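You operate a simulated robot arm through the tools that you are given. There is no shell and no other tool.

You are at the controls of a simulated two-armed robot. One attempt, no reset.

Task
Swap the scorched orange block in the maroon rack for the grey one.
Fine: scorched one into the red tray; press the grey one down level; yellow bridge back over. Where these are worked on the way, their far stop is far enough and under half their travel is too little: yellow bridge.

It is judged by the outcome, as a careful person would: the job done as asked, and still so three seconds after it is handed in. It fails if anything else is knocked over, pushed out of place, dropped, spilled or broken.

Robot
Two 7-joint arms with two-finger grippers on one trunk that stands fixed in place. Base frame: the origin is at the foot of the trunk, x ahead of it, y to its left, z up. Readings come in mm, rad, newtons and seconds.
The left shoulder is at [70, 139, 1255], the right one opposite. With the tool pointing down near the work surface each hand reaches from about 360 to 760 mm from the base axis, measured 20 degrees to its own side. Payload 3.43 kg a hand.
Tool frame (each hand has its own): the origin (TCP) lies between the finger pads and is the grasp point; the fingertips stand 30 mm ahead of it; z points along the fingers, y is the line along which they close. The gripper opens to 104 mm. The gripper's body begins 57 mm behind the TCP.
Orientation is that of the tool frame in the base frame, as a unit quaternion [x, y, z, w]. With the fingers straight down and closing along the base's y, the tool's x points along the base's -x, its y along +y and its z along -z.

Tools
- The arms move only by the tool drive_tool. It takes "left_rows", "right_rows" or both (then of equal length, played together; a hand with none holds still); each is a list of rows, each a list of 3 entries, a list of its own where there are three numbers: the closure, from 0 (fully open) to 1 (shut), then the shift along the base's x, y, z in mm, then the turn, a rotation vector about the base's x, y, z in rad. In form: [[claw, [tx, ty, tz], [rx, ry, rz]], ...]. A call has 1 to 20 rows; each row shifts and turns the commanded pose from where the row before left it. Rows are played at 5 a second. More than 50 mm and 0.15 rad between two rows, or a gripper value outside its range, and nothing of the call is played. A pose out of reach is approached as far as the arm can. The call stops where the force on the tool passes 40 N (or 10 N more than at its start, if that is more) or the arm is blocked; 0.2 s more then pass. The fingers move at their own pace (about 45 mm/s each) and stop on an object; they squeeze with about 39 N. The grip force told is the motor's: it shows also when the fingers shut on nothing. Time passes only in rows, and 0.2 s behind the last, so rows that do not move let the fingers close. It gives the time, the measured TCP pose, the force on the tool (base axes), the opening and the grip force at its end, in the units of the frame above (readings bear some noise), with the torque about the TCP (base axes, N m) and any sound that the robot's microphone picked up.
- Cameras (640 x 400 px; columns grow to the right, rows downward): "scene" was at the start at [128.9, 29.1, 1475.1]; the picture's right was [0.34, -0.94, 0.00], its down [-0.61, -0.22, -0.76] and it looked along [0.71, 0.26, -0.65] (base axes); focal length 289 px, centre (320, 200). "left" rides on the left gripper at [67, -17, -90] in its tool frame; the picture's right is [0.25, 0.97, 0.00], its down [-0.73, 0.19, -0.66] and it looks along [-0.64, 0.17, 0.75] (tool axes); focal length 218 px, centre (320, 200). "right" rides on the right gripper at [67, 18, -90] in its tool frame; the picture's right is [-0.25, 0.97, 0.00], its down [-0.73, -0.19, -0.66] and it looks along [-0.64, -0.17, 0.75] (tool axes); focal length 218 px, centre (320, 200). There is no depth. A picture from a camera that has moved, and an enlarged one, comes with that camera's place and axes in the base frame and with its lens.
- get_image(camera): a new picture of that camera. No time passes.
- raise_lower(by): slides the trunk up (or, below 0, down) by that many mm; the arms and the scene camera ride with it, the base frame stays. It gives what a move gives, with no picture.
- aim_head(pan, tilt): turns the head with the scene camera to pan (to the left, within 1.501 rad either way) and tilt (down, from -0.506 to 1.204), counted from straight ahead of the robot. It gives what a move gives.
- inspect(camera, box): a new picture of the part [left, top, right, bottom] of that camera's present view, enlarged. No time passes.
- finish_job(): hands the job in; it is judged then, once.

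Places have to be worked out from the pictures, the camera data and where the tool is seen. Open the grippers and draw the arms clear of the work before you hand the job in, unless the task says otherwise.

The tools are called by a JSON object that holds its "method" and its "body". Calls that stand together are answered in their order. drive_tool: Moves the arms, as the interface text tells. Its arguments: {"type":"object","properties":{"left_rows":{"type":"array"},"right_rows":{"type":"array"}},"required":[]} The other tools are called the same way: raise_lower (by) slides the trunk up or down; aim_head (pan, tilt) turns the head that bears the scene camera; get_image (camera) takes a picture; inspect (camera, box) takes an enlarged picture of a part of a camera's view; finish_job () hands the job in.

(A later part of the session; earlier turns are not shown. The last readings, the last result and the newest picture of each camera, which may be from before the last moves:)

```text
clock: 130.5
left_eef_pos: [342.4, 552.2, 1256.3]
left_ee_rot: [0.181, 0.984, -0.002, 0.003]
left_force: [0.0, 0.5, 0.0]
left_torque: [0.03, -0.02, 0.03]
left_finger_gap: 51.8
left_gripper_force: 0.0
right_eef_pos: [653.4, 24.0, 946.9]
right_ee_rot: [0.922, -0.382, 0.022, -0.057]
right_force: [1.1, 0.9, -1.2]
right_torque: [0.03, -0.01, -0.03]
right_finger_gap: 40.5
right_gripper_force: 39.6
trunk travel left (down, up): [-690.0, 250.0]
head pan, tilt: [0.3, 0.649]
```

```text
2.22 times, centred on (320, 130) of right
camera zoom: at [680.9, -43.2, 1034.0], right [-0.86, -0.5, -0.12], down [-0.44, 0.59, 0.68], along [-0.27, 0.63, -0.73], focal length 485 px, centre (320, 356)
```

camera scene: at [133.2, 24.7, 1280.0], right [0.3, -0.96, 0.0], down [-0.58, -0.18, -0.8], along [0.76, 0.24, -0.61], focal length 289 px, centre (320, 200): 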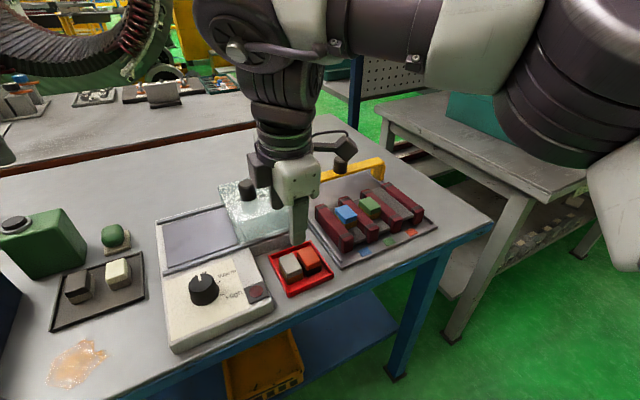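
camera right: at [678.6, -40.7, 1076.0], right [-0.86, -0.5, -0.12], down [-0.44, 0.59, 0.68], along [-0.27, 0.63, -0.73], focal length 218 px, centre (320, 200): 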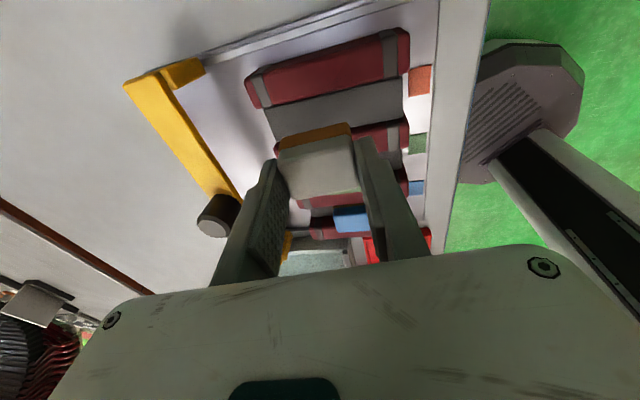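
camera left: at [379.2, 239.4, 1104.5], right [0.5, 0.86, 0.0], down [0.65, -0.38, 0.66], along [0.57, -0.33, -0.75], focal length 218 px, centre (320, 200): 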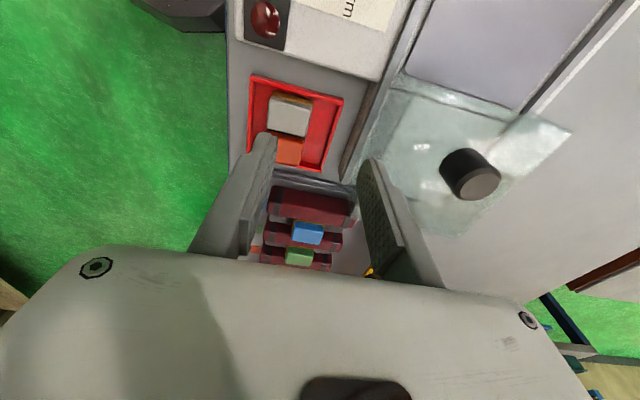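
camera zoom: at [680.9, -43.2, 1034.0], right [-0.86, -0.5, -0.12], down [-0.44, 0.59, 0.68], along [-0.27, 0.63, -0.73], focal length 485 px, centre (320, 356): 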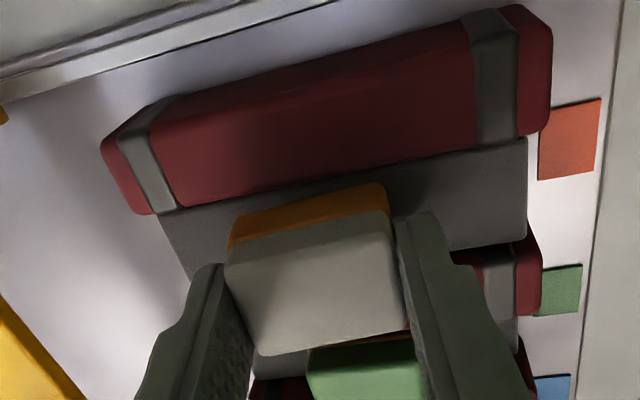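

Before going into the slot I double-check the lateral position in the scene camera against where the scorched block's top used to appear.

{"method": "inspect", "body": {"camera": "scene", "box": [365, 220, 425, 270]}}

```text
8.00 times, centred on (395, 245) of scene
camera zoom: at [132.5, 25.9, 1420.1], right [0.3, -0.96, 0.0], down [-0.58, -0.18, -0.8], along [0.76, 0.24, -0.6], focal length 2315 px, centre (-280, -160)
```

zoom: 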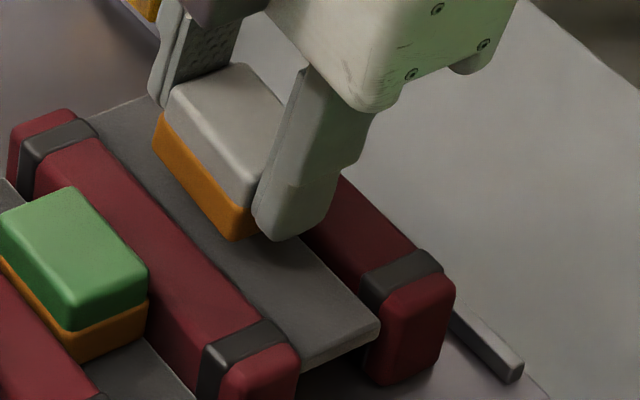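

{"method": "inspect", "body": {"camera": "scene", "box": [370, 222, 410, 254]}}

{"method": "inspect", "body": {"camera": "right", "box": [230, 110, 430, 250]}}

```text
12.50 times, centred on (390, 238) of scene
camera zoom: at [132.5, 25.9, 1420.1], right [0.3, -0.96, 0.0], down [-0.58, -0.18, -0.8], along [0.76, 0.24, -0.6], focal length 3617 px, centre (-555, -275)
```

zoom: 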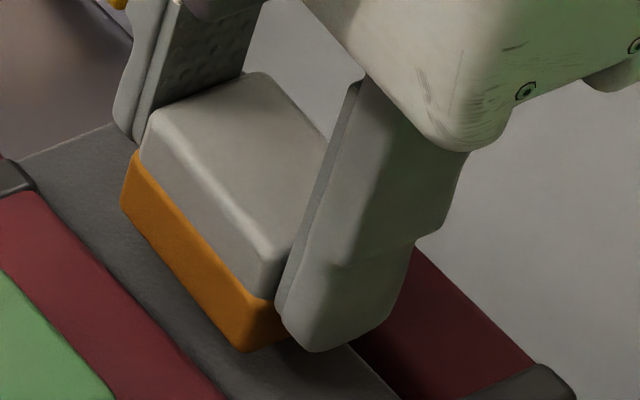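

```text
2.86 times, centred on (330, 180) of right
camera zoom: at [680.9, -43.2, 1034.0], right [-0.86, -0.5, -0.12], down [-0.44, 0.59, 0.68], along [-0.27, 0.63, -0.73], focal length 624 px, centre (291, 257)
```

zoom: 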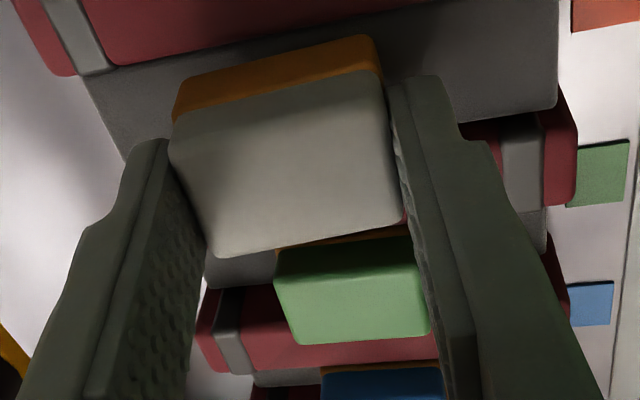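

The wrist camera shows about 2 mm clearance on either side (slot walls ≈429 and ≈460, block 431–458.5), so the lateral position is good. I lower into the slot in small steps.

{"method": "drive_tool", "body": {"right_rows": [[1, [-0.3, 0.3, -3], [0, 0, 0]], [1, [0, 0, -3], [0, 0, 0]], [1, [0, 0, -3], [0, 0, 0]], [1, [0, 0, 0], [0, 0, 0]]]}}

{"method": "inspect", "body": {"camera": "scene", "box": [365, 220, 425, 270]}}

```text
clock: 131.5
left_eef_pos: [341.9, 552.6, 1254.9]
left_ee_rot: [0.18, 0.984, -0.001, 0.002]
left_force: [0.1, 0.0, -0.7]
left_torque: [0.0, 0.01, 0.0]
left_finger_gap: 51.7
left_gripper_force: 0.1
right_eef_pos: [653.3, 24.2, 938.4]
right_ee_rot: [0.923, -0.381, 0.022, -0.057]
right_force: [-1.9, 1.5, -0.4]
right_torque: [0.08, 0.03, 0.02]
right_finger_gap: 41.1
right_gripper_force: 39.0
trunk travel left (down, up): [-690.0, 250.0]
head pan, tilt: [0.3, 0.649]
```

```text
8.00 times, centred on (395, 245) of scene
camera zoom: at [132.2, 26.1, 1420.1], right [0.3, -0.96, 0.0], down [-0.58, -0.18, -0.8], along [0.76, 0.24, -0.6], focal length 2315 px, centre (-280, -160)
```

zoom: 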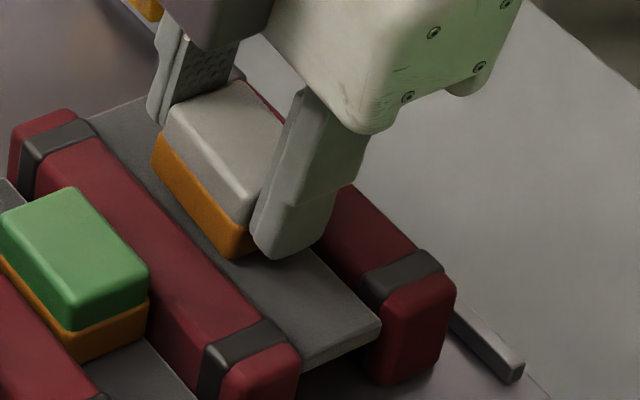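

A slight sideways force (≈2.4 N toward −e1) suggests light contact with the right-hand ridge; I shift 1 mm away from it and continue down.

{"method": "drive_tool", "body": {"right_rows": [[1, [-0.8, 0.8, 0], [0, 0, 0]], [1, [0, 0, -2], [0, 0, 0]], [1, [0, 0, -2], [0, 0, 0]], [1, [0, 0, 0], [0, 0, 0]]]}}

{"method": "inspect", "body": {"camera": "scene", "box": [365, 220, 425, 270]}}

{"method": "inspect", "body": {"camera": "right", "box": [190, 40, 450, 220]}}

```text
clock: 132.5
left_eef_pos: [342.2, 552.5, 1255.3]
left_ee_rot: [0.18, 0.984, -0.001, 0.002]
left_force: [1.1, -0.1, -0.7]
left_torque: [0.0, 0.04, 0.01]
left_finger_gap: 52.0
left_gripper_force: 0.0
right_eef_pos: [653.0, 22.3, 934.0]
right_ee_rot: [0.922, -0.381, 0.024, -0.057]
right_force: [1.5, -0.8, 4.6]
right_torque: [-0.05, -0.02, 0.03]
right_finger_gap: 41.0
right_gripper_force: 38.9
trunk travel left (down, up): [-690.0, 250.0]
head pan, tilt: [0.3, 0.649]
```

```text
8.00 times, centred on (395, 245) of scene
camera zoom: at [132.1, 25.7, 1420.2], right [0.3, -0.96, 0.0], down [-0.58, -0.18, -0.8], along [0.76, 0.24, -0.6], focal length 2315 px, centre (-280, -160)
```

zoom: 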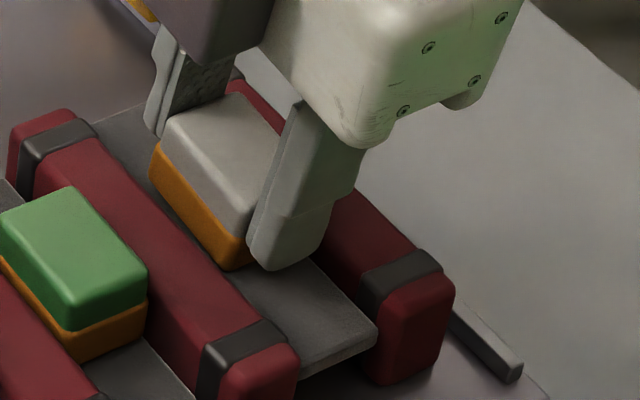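

```text
2.22 times, centred on (320, 130) of right
camera zoom: at [680.6, -43.6, 1021.5], right [-0.86, -0.5, -0.12], down [-0.44, 0.59, 0.68], along [-0.27, 0.63, -0.73], focal length 485 px, centre (320, 356)
```

zoom: 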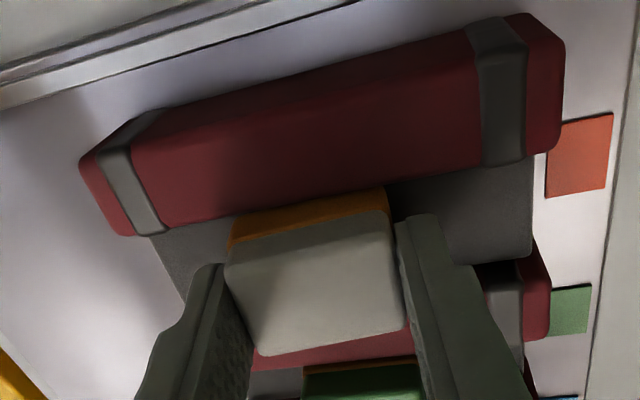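

{"method": "drive_tool", "body": {"right_rows": [[1, [0, 0, -2], [0, 0, 0]], [1, [0, 0, -2], [0, 0, 0]], [1, [0, 0, 0], [0, 0, 0]]]}}

{"method": "inspect", "body": {"camera": "scene", "box": [365, 220, 425, 270]}}

```text
clock: 133.3
left_eef_pos: [341.1, 553.5, 1254.9]
left_ee_rot: [0.18, 0.984, 0.0, 0.003]
left_force: [0.1, 0.2, 0.3]
left_torque: [0.0, 0.0, 0.01]
left_finger_gap: 52.0
left_gripper_force: 0.0
right_eef_pos: [653.5, 24.3, 930.2]
right_ee_rot: [0.923, -0.381, 0.022, -0.056]
right_force: [-1.4, 1.9, 3.7]
right_torque: [0.02, 0.05, -0.02]
right_finger_gap: 40.9
right_gripper_force: 39.2
trunk travel left (down, up): [-690.0, 250.0]
head pan, tilt: [0.3, 0.649]
```

```text
8.00 times, centred on (395, 245) of scene
camera zoom: at [131.5, 26.2, 1420.2], right [0.3, -0.96, 0.0], down [-0.58, -0.18, -0.8], along [0.76, 0.24, -0.6], focal length 2315 px, centre (-280, -160)
```

zoom: 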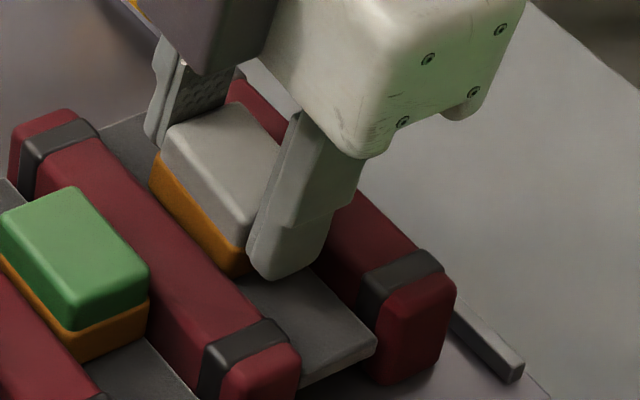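

{"method": "drive_tool", "body": {"right_rows": [[1, [0, 0, -1.5], [0, 0, 0]], [1, [0, 0, -1.5], [0, 0, 0]], [1, [0, 0, 0], [0, 0, 0]]]}}

{"method": "inspect", "body": {"camera": "scene", "box": [365, 220, 425, 270]}}

```text
clock: 134.1
left_eef_pos: [341.5, 551.1, 1256.0]
left_ee_rot: [0.181, 0.983, -0.002, 0.002]
left_force: [-0.3, 0.1, -0.1]
left_torque: [-0.02, -0.03, 0.03]
left_finger_gap: 51.9
left_gripper_force: 0.1
right_eef_pos: [654.3, 22.8, 926.3]
right_ee_rot: [0.922, -0.382, 0.023, -0.057]
right_force: [0.5, 2.5, 3.6]
right_torque: [0.05, 0.04, 0.02]
right_finger_gap: 41.0
right_gripper_force: 39.3
trunk travel left (down, up): [-690.0, 250.0]
head pan, tilt: [0.3, 0.649]
```

```text
8.00 times, centred on (395, 245) of scene
camera zoom: at [131.8, 26.3, 1420.2], right [0.3, -0.96, 0.0], down [-0.58, -0.18, -0.8], along [0.76, 0.24, -0.6], focal length 2315 px, centre (-280, -160)
```

zoom: 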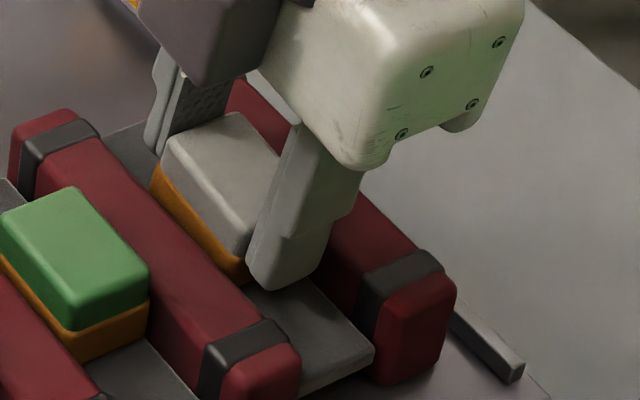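

The block is within about 3 mm of its neighbours' level, still sliding down with ~4 N. I continue gently.

{"method": "drive_tool", "body": {"right_rows": [[1, [0, 0, -1.5], [0, 0, 0]], [1, [0, 0, -1.5], [0, 0, 0]], [1, [0, 0, 0], [0, 0, 0]]]}}

{"method": "inspect", "body": {"camera": "scene", "box": [365, 220, 425, 270]}}

```text
clock: 134.9
left_eef_pos: [341.0, 553.3, 1256.5]
left_ee_rot: [0.181, 0.983, -0.001, 0.003]
left_force: [-0.1, -0.1, 0.6]
left_torque: [0.01, -0.01, -0.01]
left_finger_gap: 52.0
left_gripper_force: 0.0
right_eef_pos: [653.7, 22.8, 925.8]
right_ee_rot: [0.922, -0.381, 0.024, -0.057]
right_force: [3.3, 4.3, 13.6]
right_torque: [0.02, 0.04, 0.04]
right_finger_gap: 41.0
right_gripper_force: 38.6
trunk travel left (down, up): [-690.0, 250.0]
head pan, tilt: [0.3, 0.649]
```

```text
8.00 times, centred on (395, 245) of scene
camera zoom: at [130.7, 26.6, 1420.4], right [0.3, -0.96, 0.0], down [-0.58, -0.18, -0.8], along [0.76, 0.24, -0.6], focal length 2315 px, centre (-280, -160)
```

zoom: 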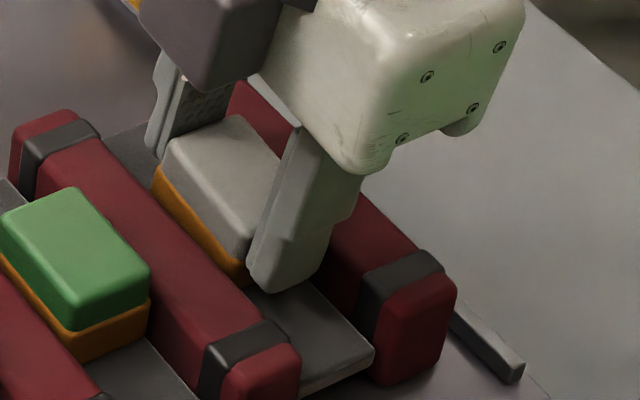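

Contact force rises to 14 N: the leaning block's near edge is on the slot floor. I open the fingers slightly and lift them clear, leaving the block in the slot.

{"method": "drive_tool", "body": {"right_rows": [[0.58, [0, 0, 0.5], [0, 0, 0]], [0.5, [0, 0, 0], [0, 0, 0]], [0.48, [0, 0, 0], [0, 0, 0]], [0.48, [0, 0, 5], [0, 0, 0]], [0.48, [0, 0, 15], [0, 0, 0]], [0.48, [0, 0, 25], [0, 0, 0]], [0.48, [0, 0, 15], [0, 0, 0]]]}}

{"method": "inspect", "body": {"camera": "scene", "box": [350, 220, 420, 280]}}

{"method": "inspect", "body": {"camera": "right", "box": [190, 40, 450, 220]}}

```text
clock: 136.5
left_eef_pos: [341.7, 552.9, 1256.1]
left_ee_rot: [0.181, 0.984, -0.001, 0.003]
left_force: [0.7, 0.5, 0.7]
left_torque: [0.0, 0.01, 0.01]
left_finger_gap: 51.6
left_gripper_force: 0.0
right_eef_pos: [652.3, 22.3, 983.1]
right_ee_rot: [0.923, -0.381, 0.023, -0.057]
right_force: [1.1, -0.4, -0.2]
right_torque: [0.02, -0.01, 0.0]
right_finger_gap: 54.5
right_gripper_force: 0.1
trunk travel left (down, up): [-690.0, 250.0]
head pan, tilt: [0.3, 0.649]
```

```text
6.67 times, centred on (385, 250) of scene
camera zoom: at [132.0, 25.9, 1420.1], right [0.3, -0.96, 0.0], down [-0.58, -0.18, -0.8], along [0.76, 0.24, -0.6], focal length 1929 px, centre (-113, -133)
```

zoom: 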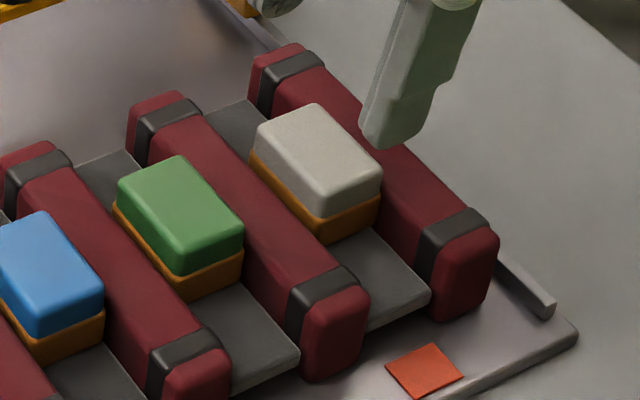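

```text
2.22 times, centred on (320, 130) of right
camera zoom: at [679.0, -44.6, 1070.4], right [-0.86, -0.5, -0.12], down [-0.44, 0.59, 0.68], along [-0.27, 0.63, -0.73], focal length 485 px, centre (320, 356)
```

zoom: 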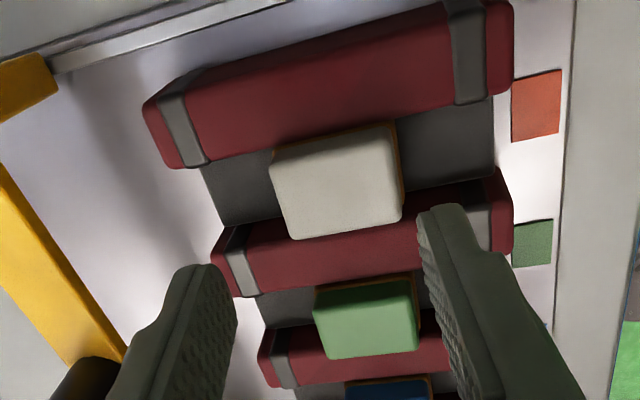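

The grey block is in its slot but sits a touch high and about 3–4 mm nearer than its neighbours. I lower the open fingers around it again to nudge it along the slot by that amount before pressing.

{"method": "drive_tool", "body": {"right_rows": [[0.48, [0.3, 1.2, -20], [0, 0, 0]], [0.48, [0, 0, -20], [0, 0, 0]], [0.48, [0, 0, -11], [0, 0, 0]], [0.54, [0, 0, 0], [0, 0, 0]], [0.56, [0, 0, 0], [0, 0, 0]], [0.56, [0, 0, 0], [0, 0, 0]]]}}

{"method": "inspect", "body": {"camera": "right", "box": [230, 80, 430, 240]}}

```text
clock: 137.9
left_eef_pos: [342.6, 552.3, 1256.2]
left_ee_rot: [0.18, 0.984, -0.002, 0.003]
left_force: [0.1, -0.3, -0.3]
left_torque: [-0.01, 0.03, 0.0]
left_finger_gap: 51.9
left_gripper_force: 0.0
right_eef_pos: [652.1, 24.8, 932.3]
right_ee_rot: [0.922, -0.381, 0.022, -0.057]
right_force: [-0.3, 0.1, 0.2]
right_torque: [0.01, -0.04, 0.01]
right_finger_gap: 45.7
right_gripper_force: 0.1
trunk travel left (down, up): [-690.0, 250.0]
head pan, tilt: [0.3, 0.649]
```

```text
2.50 times, centred on (330, 160) of right
camera zoom: at [680.0, -40.3, 1019.5], right [-0.86, -0.5, -0.12], down [-0.44, 0.59, 0.68], along [-0.27, 0.63, -0.73], focal length 546 px, centre (295, 300)
```

zoom: 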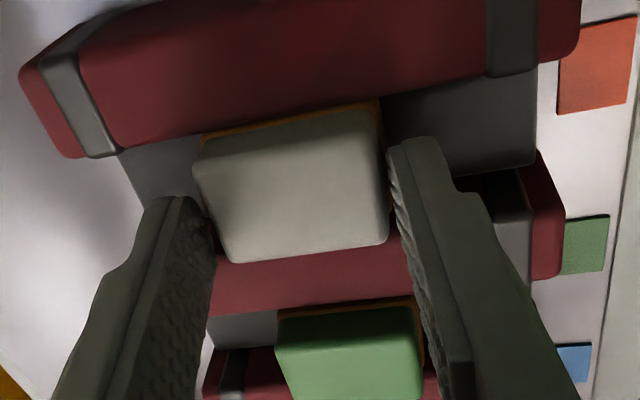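

The fingers straddle the block with ~1.5 mm play. I push 5 mm along the slot so it shifts about 3.5 mm.

{"method": "drive_tool", "body": {"right_rows": [[0.56, [1.2, 1.2, 0], [0, 0, 0]], [0.56, [1.2, 1.2, 0], [0, 0, 0]], [0.56, [1.2, 1.2, 0], [0, 0, 0]], [0.56, [0, 0, 0], [0, 0, 0]]]}}

{"method": "inspect", "body": {"camera": "right", "box": [230, 80, 430, 240]}}

{"method": "inspect", "body": {"camera": "scene", "box": [350, 220, 420, 280]}}

```text
clock: 138.9
left_eef_pos: [342.4, 552.1, 1254.9]
left_ee_rot: [0.18, 0.984, -0.001, 0.003]
left_force: [0.0, 0.2, 0.0]
left_torque: [-0.01, 0.02, -0.04]
left_finger_gap: 52.2
left_gripper_force: 0.1
right_eef_pos: [657.8, 29.1, 932.3]
right_ee_rot: [0.922, -0.382, 0.022, -0.057]
right_force: [0.4, 1.0, -0.2]
right_torque: [0.04, 0.02, -0.01]
right_finger_gap: 45.8
right_gripper_force: 0.1
trunk travel left (down, up): [-690.0, 250.0]
head pan, tilt: [0.3, 0.649]
```

```text
2.50 times, centred on (330, 160) of right
camera zoom: at [684.9, -38.2, 1019.9], right [-0.86, -0.5, -0.12], down [-0.44, 0.59, 0.68], along [-0.27, 0.63, -0.73], focal length 546 px, centre (295, 300)
```

zoom: 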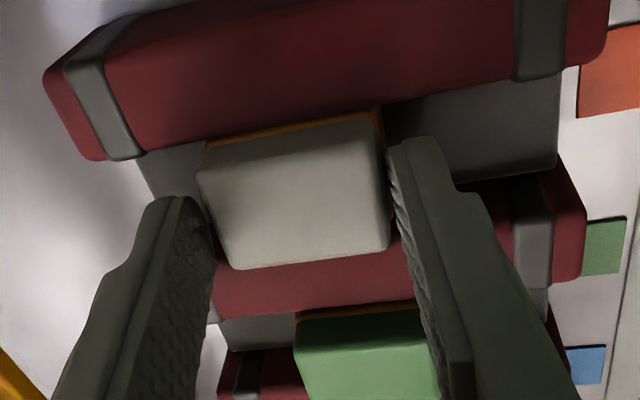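

```text
6.67 times, centred on (385, 250) of scene
camera zoom: at [132.3, 25.7, 1420.1], right [0.3, -0.96, 0.0], down [-0.58, -0.18, -0.8], along [0.76, 0.24, -0.6], focal length 1929 px, centre (-113, -133)
```

zoom: 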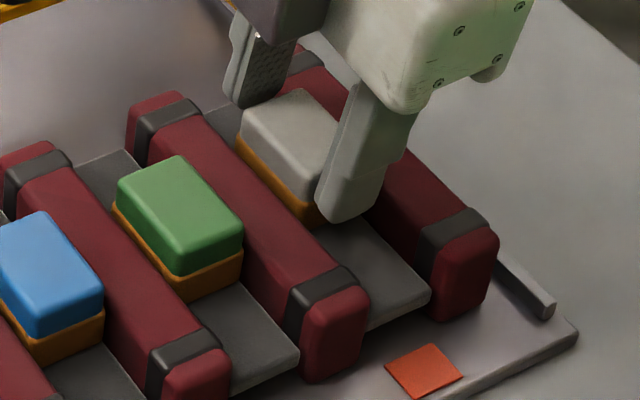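

I lift the hand off to measure the result unobstructed.

{"method": "drive_tool", "body": {"right_rows": [[0.52, [-1, -1, 0], [0, 0, 0]], [0.52, [0, 0, 5], [0, 0, 0]], [0.52, [0, 0, 20], [0, 0, 0]], [0.52, [0, 0, 25], [0, 0, 0]], [0.52, [-5, -5, 25], [0, 0, 0]]]}}

{"method": "inspect", "body": {"camera": "scene", "box": [340, 220, 420, 280]}}

{"method": "inspect", "body": {"camera": "right", "box": [250, 40, 430, 200]}}

```text
clock: 140.1
left_eef_pos: [341.9, 551.4, 1256.2]
left_ee_rot: [0.18, 0.984, -0.002, 0.002]
left_force: [0.0, 0.4, 0.1]
left_torque: [0.03, -0.03, 0.0]
left_finger_gap: 51.9
left_gripper_force: 0.2
right_eef_pos: [647.1, 20.6, 1009.5]
right_ee_rot: [0.922, -0.382, 0.023, -0.056]
right_force: [-0.2, -0.5, 0.0]
right_torque: [0.03, -0.04, 0.02]
right_finger_gap: 50.0
right_gripper_force: 0.0
trunk travel left (down, up): [-690.0, 250.0]
head pan, tilt: [0.3, 0.649]
```

```text
6.67 times, centred on (380, 250) of scene
camera zoom: at [131.5, 25.1, 1420.2], right [0.3, -0.96, 0.0], down [-0.58, -0.18, -0.8], along [0.76, 0.24, -0.6], focal length 1929 px, centre (-80, -133)
```

zoom: 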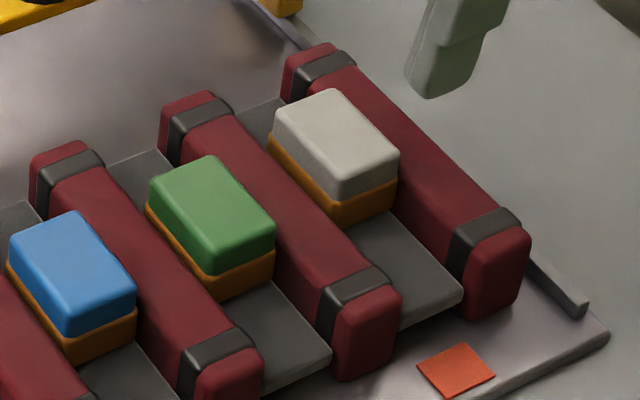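

```text
2.50 times, centred on (340, 120) of right
camera zoom: at [674.4, -47.3, 1096.1], right [-0.86, -0.5, -0.12], down [-0.44, 0.59, 0.68], along [-0.27, 0.63, -0.73], focal length 546 px, centre (270, 400)
```

zoom: 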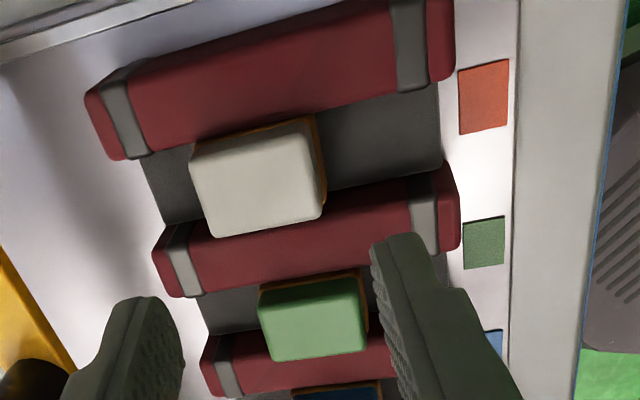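

The block overshot: it now sits ≈6 mm beyond its neighbours along the slot. I straddle it again and push it back by that amount, ending at TCP s≈476.6.

{"method": "drive_tool", "body": {"right_rows": [[0.48, [9.4, 7.4, -20], [0, 0, 0]], [0.48, [0, 0, -30], [0, 0, 0]], [0.48, [0, 0, -27], [0, 0, 0]], [0.54, [0, 0, 0], [0, 0, 0]], [0.56, [0, 0, 0], [0, 0, 0]], [0.56, [0, 0, 0], [0, 0, 0]]]}}

{"method": "inspect", "body": {"camera": "right", "box": [230, 80, 430, 240]}}

```text
clock: 141.5
left_eef_pos: [342.6, 552.7, 1255.3]
left_ee_rot: [0.181, 0.984, -0.001, 0.003]
left_force: [-0.7, 0.3, -1.2]
left_torque: [0.01, -0.01, 0.02]
left_finger_gap: 52.1
left_gripper_force: 0.1
right_eef_pos: [659.7, 26.7, 932.2]
right_ee_rot: [0.922, -0.382, 0.023, -0.057]
right_force: [0.1, 0.5, 0.1]
right_torque: [0.0, -0.01, 0.02]
right_finger_gap: 45.9
right_gripper_force: 0.1
trunk travel left (down, up): [-690.0, 250.0]
head pan, tilt: [0.3, 0.649]
```

```text
2.50 times, centred on (330, 160) of right
camera zoom: at [686.7, -39.5, 1017.9], right [-0.86, -0.5, -0.12], down [-0.44, 0.59, 0.68], along [-0.27, 0.63, -0.73], focal length 546 px, centre (295, 300)
```

zoom: 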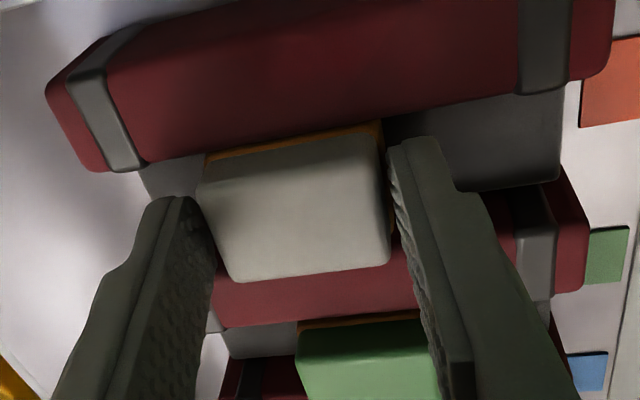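

{"method": "drive_tool", "body": {"right_rows": [[0.56, [-1.8, -1.1, 0], [0, 0, 0]], [0.56, [-1.8, -1.1, 0], [0, 0, 0]], [0.56, [-1.8, -1.1, 0], [0, 0, 0]], [0.56, [-1.7, -1, 0], [0, 0, 0]], [0.56, [0, 0, 0], [0, 0, 0]]]}}

{"method": "drive_tool", "body": {"right_rows": [[0.52, [1, 1, 0], [0, 0, 0]], [0.52, [0, 0, 5], [0, 0, 0]], [0.52, [0, 0, 20], [0, 0, 0]], [0.52, [0, 0, 25], [0, 0, 0]], [0.52, [0, 0, 25], [0, 0, 0]]]}}

{"method": "inspect", "body": {"camera": "scene", "box": [340, 220, 420, 280]}}

{"method": "inspect", "body": {"camera": "right", "box": [250, 40, 430, 200]}}

```text
clock: 142.7
left_eef_pos: [341.9, 552.4, 1255.1]
left_ee_rot: [0.18, 0.984, -0.001, 0.003]
left_force: [-0.5, 0.2, 0.4]
left_torque: [-0.02, 0.0, 0.03]
left_finger_gap: 52.0
left_gripper_force: 0.1
right_eef_pos: [651.4, 24.5, 931.9]
right_ee_rot: [0.922, -0.382, 0.023, -0.057]
right_force: [-0.9, 0.8, 0.3]
right_torque: [-0.01, 0.03, 0.0]
right_finger_gap: 45.9
right_gripper_force: 0.1
trunk travel left (down, up): [-690.0, 250.0]
head pan, tilt: [0.3, 0.649]
```

```text
clock: 143.9
left_eef_pos: [341.0, 553.2, 1255.9]
left_ee_rot: [0.18, 0.984, -0.001, 0.003]
left_force: [0.3, 0.0, 0.1]
left_torque: [0.02, -0.02, -0.01]
left_finger_gap: 52.1
left_gripper_force: 0.1
right_eef_pos: [654.0, 25.8, 1007.4]
right_ee_rot: [0.922, -0.382, 0.023, -0.057]
right_force: [-0.4, 1.0, 0.2]
right_torque: [-0.01, 0.03, 0.02]
right_finger_gap: 49.9
right_gripper_force: 0.1
trunk travel left (down, up): [-690.0, 250.0]
head pan, tilt: [0.3, 0.649]
```

```text
6.67 times, centred on (380, 250) of scene
camera zoom: at [131.7, 25.9, 1420.2], right [0.3, -0.96, 0.0], down [-0.58, -0.18, -0.8], along [0.76, 0.24, -0.6], focal length 1929 px, centre (-80, -133)
```

zoom: 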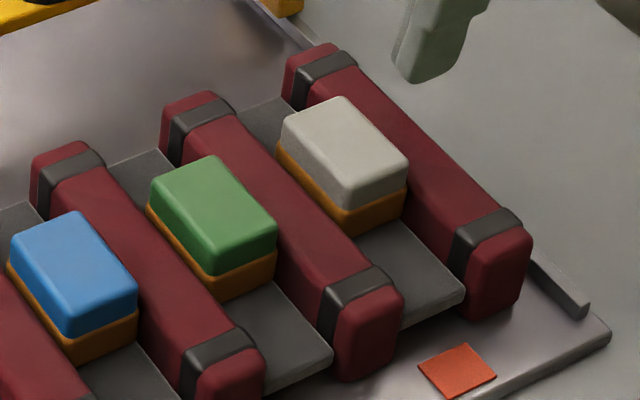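

```text
2.50 times, centred on (340, 120) of right
camera zoom: at [681.9, -41.7, 1094.6], right [-0.86, -0.5, -0.12], down [-0.44, 0.59, 0.68], along [-0.27, 0.63, -0.73], focal length 546 px, centre (270, 400)
```

zoom: 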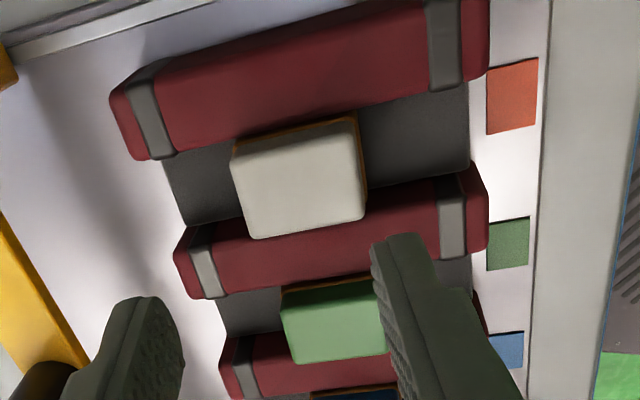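

The block is now aligned with its neighbours (within ~1.5 mm) and just stands a few mm proud. I close the fingers and press down on its top, stepping gently until the force rises.

{"method": "drive_tool", "body": {"right_rows": [[1, [2.9, 1.7, 0], [0, 0, 0]], [1, [0, 0, 0], [0, 0, 0]], [1, [0, 0, -20], [0, 0, 0]], [1, [0, 0, -20], [0, 0, 0]], [1, [0, 0, -10], [0, 0, 0]], [1, [0, 0, 0], [0, 0, 0]]]}}

{"method": "inspect", "body": {"camera": "scene", "box": [350, 210, 430, 270]}}

{"method": "inspect", "body": {"camera": "right", "box": [230, 60, 430, 220]}}

```text
clock: 145.3
left_eef_pos: [342.3, 551.3, 1255.8]
left_ee_rot: [0.18, 0.984, -0.001, 0.002]
left_force: [0.3, -0.7, 0.7]
left_torque: [0.03, 0.0, -0.01]
left_finger_gap: 52.2
left_gripper_force: 0.1
right_eef_pos: [658.6, 29.6, 956.7]
right_ee_rot: [0.922, -0.382, 0.022, -0.057]
right_force: [0.0, -0.9, -0.5]
right_torque: [0.01, -0.01, 0.01]
right_finger_gap: 0.0
right_gripper_force: 34.5
trunk travel left (down, up): [-690.0, 250.0]
head pan, tilt: [0.3, 0.649]
```

```text
6.67 times, centred on (390, 240) of scene
camera zoom: at [132.4, 25.8, 1420.1], right [0.3, -0.96, 0.0], down [-0.58, -0.18, -0.8], along [0.76, 0.24, -0.6], focal length 1929 px, centre (-147, -67)
```

zoom: 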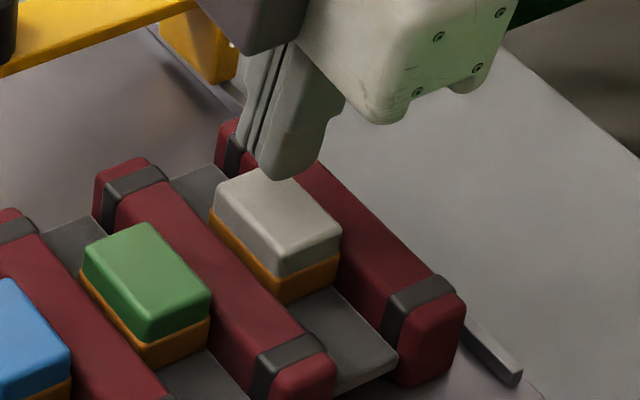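

```text
2.50 times, centred on (330, 140) of right
camera zoom: at [685.2, -37.7, 1043.6], right [-0.86, -0.5, -0.12], down [-0.44, 0.59, 0.68], along [-0.27, 0.63, -0.73], focal length 546 px, centre (295, 350)
```

zoom: 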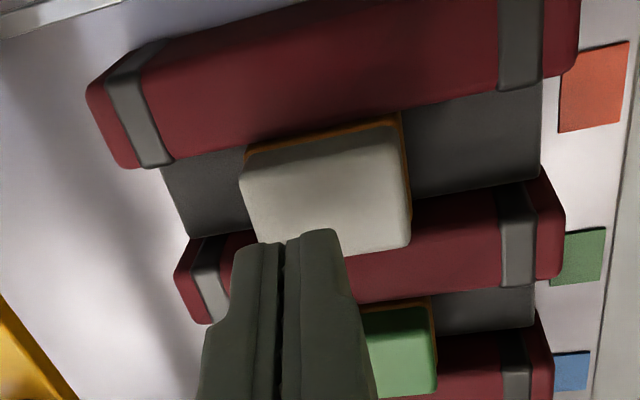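

The fingertips are a little too far along the slot; I shift back 6 mm so they press at the block's centre, then go down in small steps.

{"method": "drive_tool", "body": {"right_rows": [[1, [-4.2, -4.2, 0], [0, 0, 0]], [1, [0, 0, -6], [0, 0, 0]], [1, [0, 0, -3], [0, 0, 0]], [1, [0, 0, 0], [0, 0, 0]]]}}

{"method": "inspect", "body": {"camera": "scene", "box": [350, 210, 430, 270]}}

```text
clock: 146.3
left_eef_pos: [342.4, 552.1, 1256.2]
left_ee_rot: [0.181, 0.983, -0.001, 0.002]
left_force: [1.0, -0.5, -0.2]
left_torque: [-0.04, -0.01, 0.0]
left_finger_gap: 52.2
left_gripper_force: 0.1
right_eef_pos: [654.0, 23.2, 949.9]
right_ee_rot: [0.922, -0.383, 0.023, -0.056]
right_force: [-0.6, 0.0, 0.1]
right_torque: [0.0, -0.01, 0.01]
right_finger_gap: 0.1
right_gripper_force: 34.7
trunk travel left (down, up): [-690.0, 250.0]
head pan, tilt: [0.3, 0.649]
```

```text
6.67 times, centred on (390, 240) of scene
camera zoom: at [132.2, 25.5, 1420.2], right [0.3, -0.96, 0.0], down [-0.58, -0.18, -0.8], along [0.76, 0.24, -0.6], focal length 1929 px, centre (-147, -67)
```

zoom: 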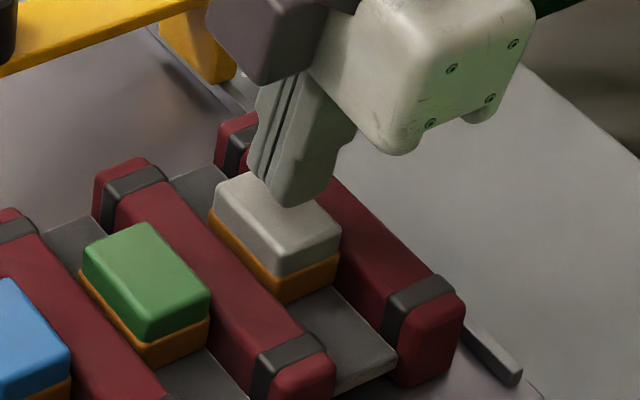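

{"method": "drive_tool", "body": {"right_rows": [[1, [0, 0, -2], [0, 0, 0]], [1, [0, 0, -2], [0, 0, 0]], [1, [0, 0, -2], [0, 0, 0]], [1, [0, 0, 0], [0, 0, 0]]]}}

{"method": "inspect", "body": {"camera": "scene", "box": [350, 210, 430, 270]}}

```text
clock: 147.3
left_eef_pos: [341.9, 552.3, 1254.9]
left_ee_rot: [0.18, 0.984, -0.001, 0.002]
left_force: [0.1, -0.2, 0.6]
left_torque: [-0.01, 0.01, -0.01]
left_finger_gap: 52.0
left_gripper_force: 0.1
right_eef_pos: [651.7, 23.8, 941.8]
right_ee_rot: [0.922, -0.382, 0.023, -0.057]
right_force: [0.3, -0.1, 0.4]
right_torque: [0.01, 0.02, 0.0]
right_finger_gap: 0.1
right_gripper_force: 34.7
trunk travel left (down, up): [-690.0, 250.0]
head pan, tilt: [0.3, 0.649]
```

```text
6.67 times, centred on (390, 240) of scene
camera zoom: at [132.3, 25.8, 1420.1], right [0.3, -0.96, 0.0], down [-0.58, -0.18, -0.8], along [0.76, 0.24, -0.6], focal length 1929 px, centre (-147, -67)
```

zoom: 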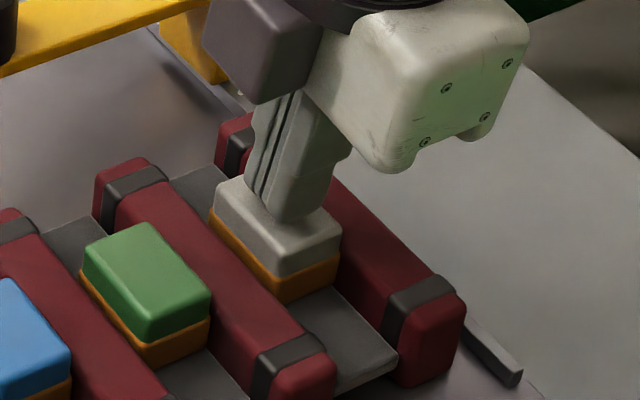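

{"method": "drive_tool", "body": {"right_rows": [[1, [0, 0, -1.5], [0, 0, 0]], [1, [0, 0, -1.5], [0, 0, 0]], [1, [0, 0, 0], [0, 0, 0]]]}}

```text
clock: 148.1
left_eef_pos: [341.6, 552.0, 1255.3]
left_ee_rot: [0.181, 0.984, -0.001, 0.003]
left_force: [-0.3, 0.3, -0.5]
left_torque: [-0.02, -0.02, 0.01]
left_finger_gap: 52.2
left_gripper_force: 0.0
right_eef_pos: [651.5, 23.5, 938.6]
right_ee_rot: [0.922, -0.382, 0.023, -0.056]
right_force: [0.5, 0.4, 0.4]
right_torque: [0.01, 0.02, 0.02]
right_finger_gap: 0.0
right_gripper_force: 34.7
trunk travel left (down, up): [-690.0, 250.0]
head pan, tilt: [0.3, 0.649]
```

{"method": "drive_tool", "body": {"right_rows": [[1, [0, 0, -1.5], [0, 0, 0]], [1, [0, 0, -1.5], [0, 0, 0]], [1, [0, 0, 0], [0, 0, 0]]]}}

{"method": "inspect", "body": {"camera": "scene", "box": [350, 210, 430, 270]}}

```text
clock: 148.9
left_eef_pos: [341.0, 551.4, 1255.4]
left_ee_rot: [0.181, 0.983, -0.001, 0.002]
left_force: [-0.6, -0.2, -0.4]
left_torque: [0.0, -0.01, -0.02]
left_finger_gap: 52.1
left_gripper_force: 0.1
right_eef_pos: [653.1, 23.8, 937.9]
right_ee_rot: [0.922, -0.382, 0.023, -0.057]
right_force: [0.0, -0.8, 3.7]
right_torque: [-0.05, -0.02, 0.01]
right_finger_gap: 0.0
right_gripper_force: 34.7
trunk travel left (down, up): [-690.0, 250.0]
head pan, tilt: [0.3, 0.649]
```

```text
6.67 times, centred on (390, 240) of scene
camera zoom: at [131.6, 25.6, 1420.2], right [0.3, -0.96, 0.0], down [-0.58, -0.18, -0.8], along [0.76, 0.24, -0.6], focal length 1929 px, centre (-147, -67)
```

zoom: 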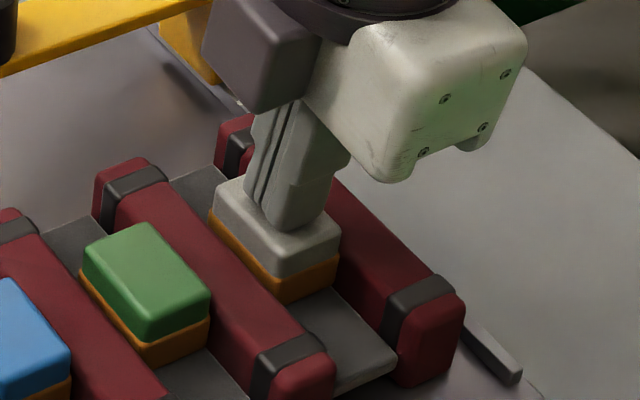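

Contact with the block's top (3.7 N). I press further until the force builds up.

{"method": "drive_tool", "body": {"right_rows": [[1, [0, 0, -1], [0, 0, 0]], [1, [0, 0, -1], [0, 0, 0]], [1, [0, 0, -1], [0, 0, 0]], [1, [0, 0, 0], [0, 0, 0]]]}}

{"method": "inspect", "body": {"camera": "scene", "box": [350, 210, 430, 270]}}

```text
clock: 149.9
left_eef_pos: [339.5, 553.1, 1256.7]
left_ee_rot: [0.181, 0.983, -0.001, 0.003]
left_force: [-0.2, -0.5, -0.8]
left_torque: [-0.01, -0.01, -0.03]
left_finger_gap: 51.8
left_gripper_force: 0.1
right_eef_pos: [652.5, 22.7, 936.6]
right_ee_rot: [0.922, -0.382, 0.025, -0.059]
right_force: [4.8, 0.9, 22.6]
right_torque: [-0.14, -0.03, 0.02]
right_finger_gap: 0.0
right_gripper_force: 35.0
trunk travel left (down, up): [-690.0, 250.0]
head pan, tilt: [0.3, 0.649]
```

```text
6.67 times, centred on (390, 240) of scene
camera zoom: at [129.5, 25.8, 1420.6], right [0.3, -0.96, 0.0], down [-0.58, -0.18, -0.8], along [0.76, 0.24, -0.6], focal length 1929 px, centre (-147, -67)
```

zoom: 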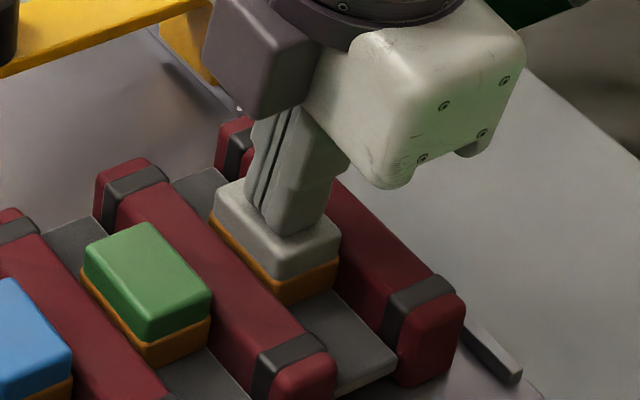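

{"method": "drive_tool", "body": {"right_rows": [[1, [0, 0, -1], [0, 0, 0]], [1, [0, 0, -1], [0, 0, 0]], [1, [0, 0, -1], [0, 0, 0]], [1, [0, 0, 0], [0, 0, 0]]]}}

{"method": "inspect", "body": {"camera": "scene", "box": [350, 210, 430, 270]}}

```text
clock: 150.9
left_eef_pos: [337.5, 553.0, 1256.1]
left_ee_rot: [0.181, 0.984, 0.0, 0.006]
left_force: [-0.3, -0.6, -0.2]
left_torque: [0.02, 0.03, -0.01]
left_finger_gap: 52.0
left_gripper_force: 0.1
right_eef_pos: [650.8, 23.3, 935.3]
right_ee_rot: [0.922, -0.382, 0.027, -0.059]
right_force: [3.8, 2.7, 39.6]
right_torque: [-0.12, 0.1, -0.01]
right_finger_gap: 0.2
right_gripper_force: 34.7
trunk travel left (down, up): [-690.0, 250.0]
head pan, tilt: [0.3, 0.649]
```

```text
6.67 times, centred on (390, 240) of scene
camera zoom: at [126.6, 26.1, 1420.9], right [0.3, -0.96, 0.0], down [-0.57, -0.18, -0.8], along [0.76, 0.24, -0.6], focal length 1929 px, centre (-147, -67)
```

zoom: 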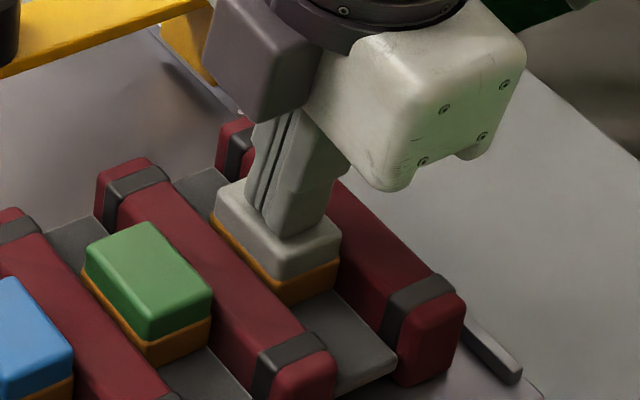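

About 40 N applied. I lift off and compare the grey block's height with its neighbours.

{"method": "drive_tool", "body": {"right_rows": [[1, [0, 0, 3], [0, 0, 0]], [1, [0, 0, 15], [0, 0, 0]], [1, [0, 0, 25], [0, 0, 0]], [1, [0, 0, 30], [0, 0, 0]]]}}

{"method": "inspect", "body": {"camera": "scene", "box": [345, 220, 415, 275]}}

{"method": "inspect", "body": {"camera": "right", "box": [250, 40, 430, 200]}}

```text
clock: 151.9
left_eef_pos: [341.5, 550.9, 1256.1]
left_ee_rot: [0.181, 0.984, -0.001, 0.002]
left_force: [0.1, 0.6, 0.1]
left_torque: [0.01, -0.01, 0.01]
left_finger_gap: 52.1
left_gripper_force: 0.0
right_eef_pos: [649.7, 23.8, 1001.4]
right_ee_rot: [0.922, -0.383, 0.023, -0.056]
right_force: [-0.7, -0.9, 0.5]
right_torque: [0.03, 0.01, -0.02]
right_finger_gap: 0.1
right_gripper_force: 34.7
trunk travel left (down, up): [-690.0, 250.0]
head pan, tilt: [0.3, 0.649]
```

```text
7.27 times, centred on (380, 248) of scene
camera zoom: at [131.7, 25.9, 1420.1], right [0.3, -0.96, 0.0], down [-0.58, -0.18, -0.8], along [0.76, 0.24, -0.6], focal length 2104 px, centre (-116, -146)
```

zoom: 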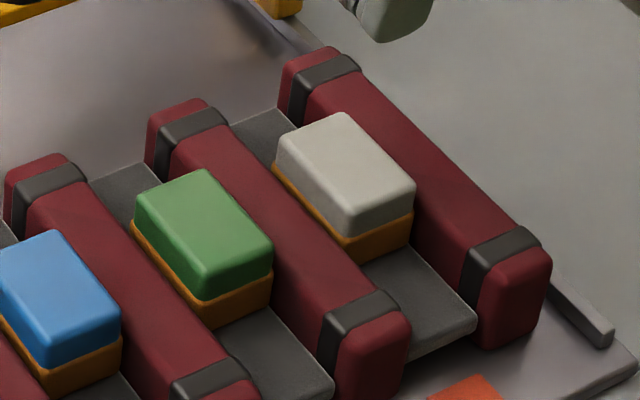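

```text
2.50 times, centred on (340, 120) of right
camera zoom: at [676.5, -43.8, 1088.4], right [-0.86, -0.5, -0.12], down [-0.44, 0.59, 0.68], along [-0.27, 0.63, -0.73], focal length 546 px, centre (270, 400)
```

zoom: 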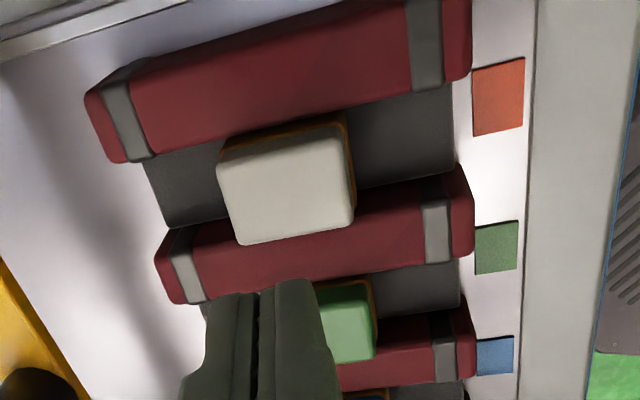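

The grey block's top is now within about 1 mm of the others; I zoom in closer to check that it isn't tilted.

{"method": "inspect", "body": {"camera": "scene", "box": [370, 228, 406, 260]}}

{"method": "inspect", "body": {"camera": "scene", "box": [351, 236, 387, 268]}}

```text
12.50 times, centred on (388, 244) of scene
camera zoom: at [131.7, 25.9, 1420.1], right [0.3, -0.96, 0.0], down [-0.58, -0.18, -0.8], along [0.76, 0.24, -0.6], focal length 3617 px, centre (-530, -350)
```

zoom: 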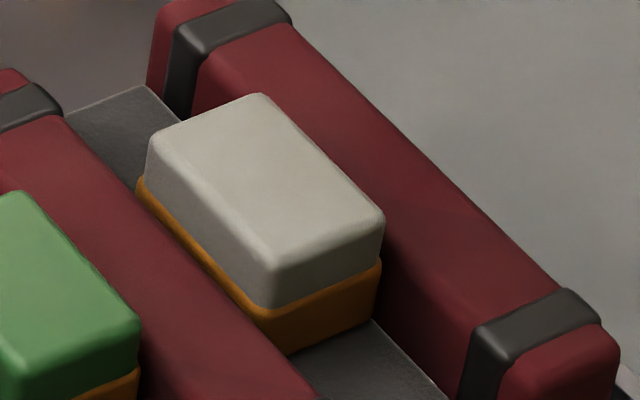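

```text
12.50 times, centred on (369, 252) of scene
camera zoom: at [131.7, 25.9, 1420.1], right [0.3, -0.96, 0.0], down [-0.58, -0.18, -0.8], along [0.76, 0.24, -0.6], focal length 3617 px, centre (-292, -450)
```

zoom: 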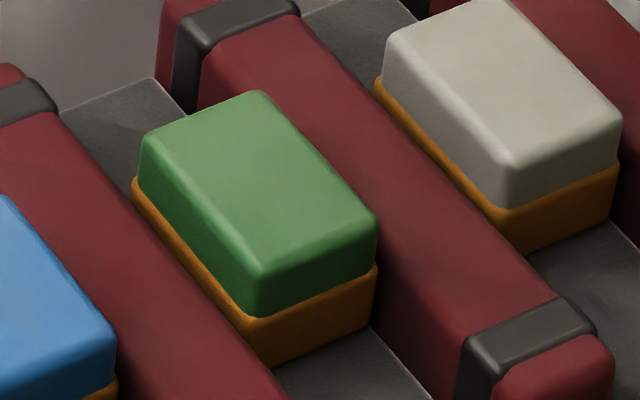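

The visible height of the grey block matches the green one (within ~0.5 mm by projection). To make sure it is fully down I press once more at its centre.

{"method": "drive_tool", "body": {"right_rows": [[1, [4, 1.5, -25], [0, 0, 0]], [1, [0, 0, -25], [0, 0, 0]], [1, [0, 0, -8], [0, 0, 0]], [1, [0, 0, -3], [0, 0, 0]], [1, [0, 0, -2], [0, 0, 0]], [1, [0, 0, 0], [0, 0, 0]]]}}

{"method": "drive_tool", "body": {"right_rows": [[1, [0, 0, -1], [0, 0, 0]], [1, [0, 0, -1], [0, 0, 0]], [1, [0, 0, -1], [0, 0, 0]], [1, [0, 0, 0], [0, 0, 0]]]}}

```text
clock: 153.3
left_eef_pos: [342.1, 552.5, 1256.1]
left_ee_rot: [0.18, 0.984, -0.001, 0.002]
left_force: [0.3, 0.4, 0.1]
left_torque: [-0.03, 0.01, 0.0]
left_finger_gap: 52.0
left_gripper_force: 0.1
right_eef_pos: [655.6, 24.2, 939.1]
right_ee_rot: [0.922, -0.382, 0.024, -0.056]
right_force: [-0.1, 0.2, 0.5]
right_torque: [0.03, 0.02, -0.02]
right_finger_gap: 0.2
right_gripper_force: 34.7
trunk travel left (down, up): [-690.0, 250.0]
head pan, tilt: [0.3, 0.649]
```

```text
clock: 154.3
left_eef_pos: [342.2, 553.0, 1255.0]
left_ee_rot: [0.181, 0.983, -0.001, 0.002]
left_force: [-0.6, 1.0, 0.2]
left_torque: [0.01, -0.01, 0.03]
left_finger_gap: 51.9
left_gripper_force: 0.0
right_eef_pos: [656.5, 24.5, 937.4]
right_ee_rot: [0.922, -0.382, 0.023, -0.056]
right_force: [0.0, 0.4, 0.7]
right_torque: [-0.02, 0.03, 0.0]
right_finger_gap: 0.0
right_gripper_force: 34.8
trunk travel left (down, up): [-690.0, 250.0]
head pan, tilt: [0.3, 0.649]
```

{"method": "drive_tool", "body": {"right_rows": [[1, [0, 0, -1], [0, 0, 0]], [1, [0, 0, -1], [0, 0, 0]], [1, [0, 0, -1], [0, 0, 0]], [1, [0, 0, 0], [0, 0, 0]]]}}

{"method": "drive_tool", "body": {"right_rows": [[1, [0, 0, -1], [0, 0, 0]], [1, [0, 0, -1], [0, 0, 0]], [1, [0, 0, 0], [0, 0, 0]]]}}

```text
clock: 155.3
left_eef_pos: [340.2, 552.3, 1256.5]
left_ee_rot: [0.181, 0.984, -0.001, 0.004]
left_force: [-0.1, 0.9, 0.0]
left_torque: [0.04, 0.01, 0.0]
left_finger_gap: 52.0
left_gripper_force: 0.1
right_eef_pos: [655.0, 21.9, 936.2]
right_ee_rot: [0.922, -0.382, 0.024, -0.058]
right_force: [5.4, 1.0, 21.9]
right_torque: [-0.06, 0.01, 0.01]
right_finger_gap: 0.0
right_gripper_force: 34.7
trunk travel left (down, up): [-690.0, 250.0]
head pan, tilt: [0.3, 0.649]
```

```text
clock: 156.1
left_eef_pos: [338.1, 551.1, 1256.5]
left_ee_rot: [0.181, 0.983, -0.001, 0.003]
left_force: [-0.5, 0.3, 0.4]
left_torque: [-0.02, 0.04, -0.02]
left_finger_gap: 51.8
left_gripper_force: 0.0
right_eef_pos: [655.2, 24.1, 936.1]
right_ee_rot: [0.922, -0.382, 0.026, -0.058]
right_force: [6.8, -1.0, 33.1]
right_torque: [-0.14, -0.02, 0.03]
right_finger_gap: 0.0
right_gripper_force: 35.0
trunk travel left (down, up): [-690.0, 250.0]
head pan, tilt: [0.3, 0.649]
```

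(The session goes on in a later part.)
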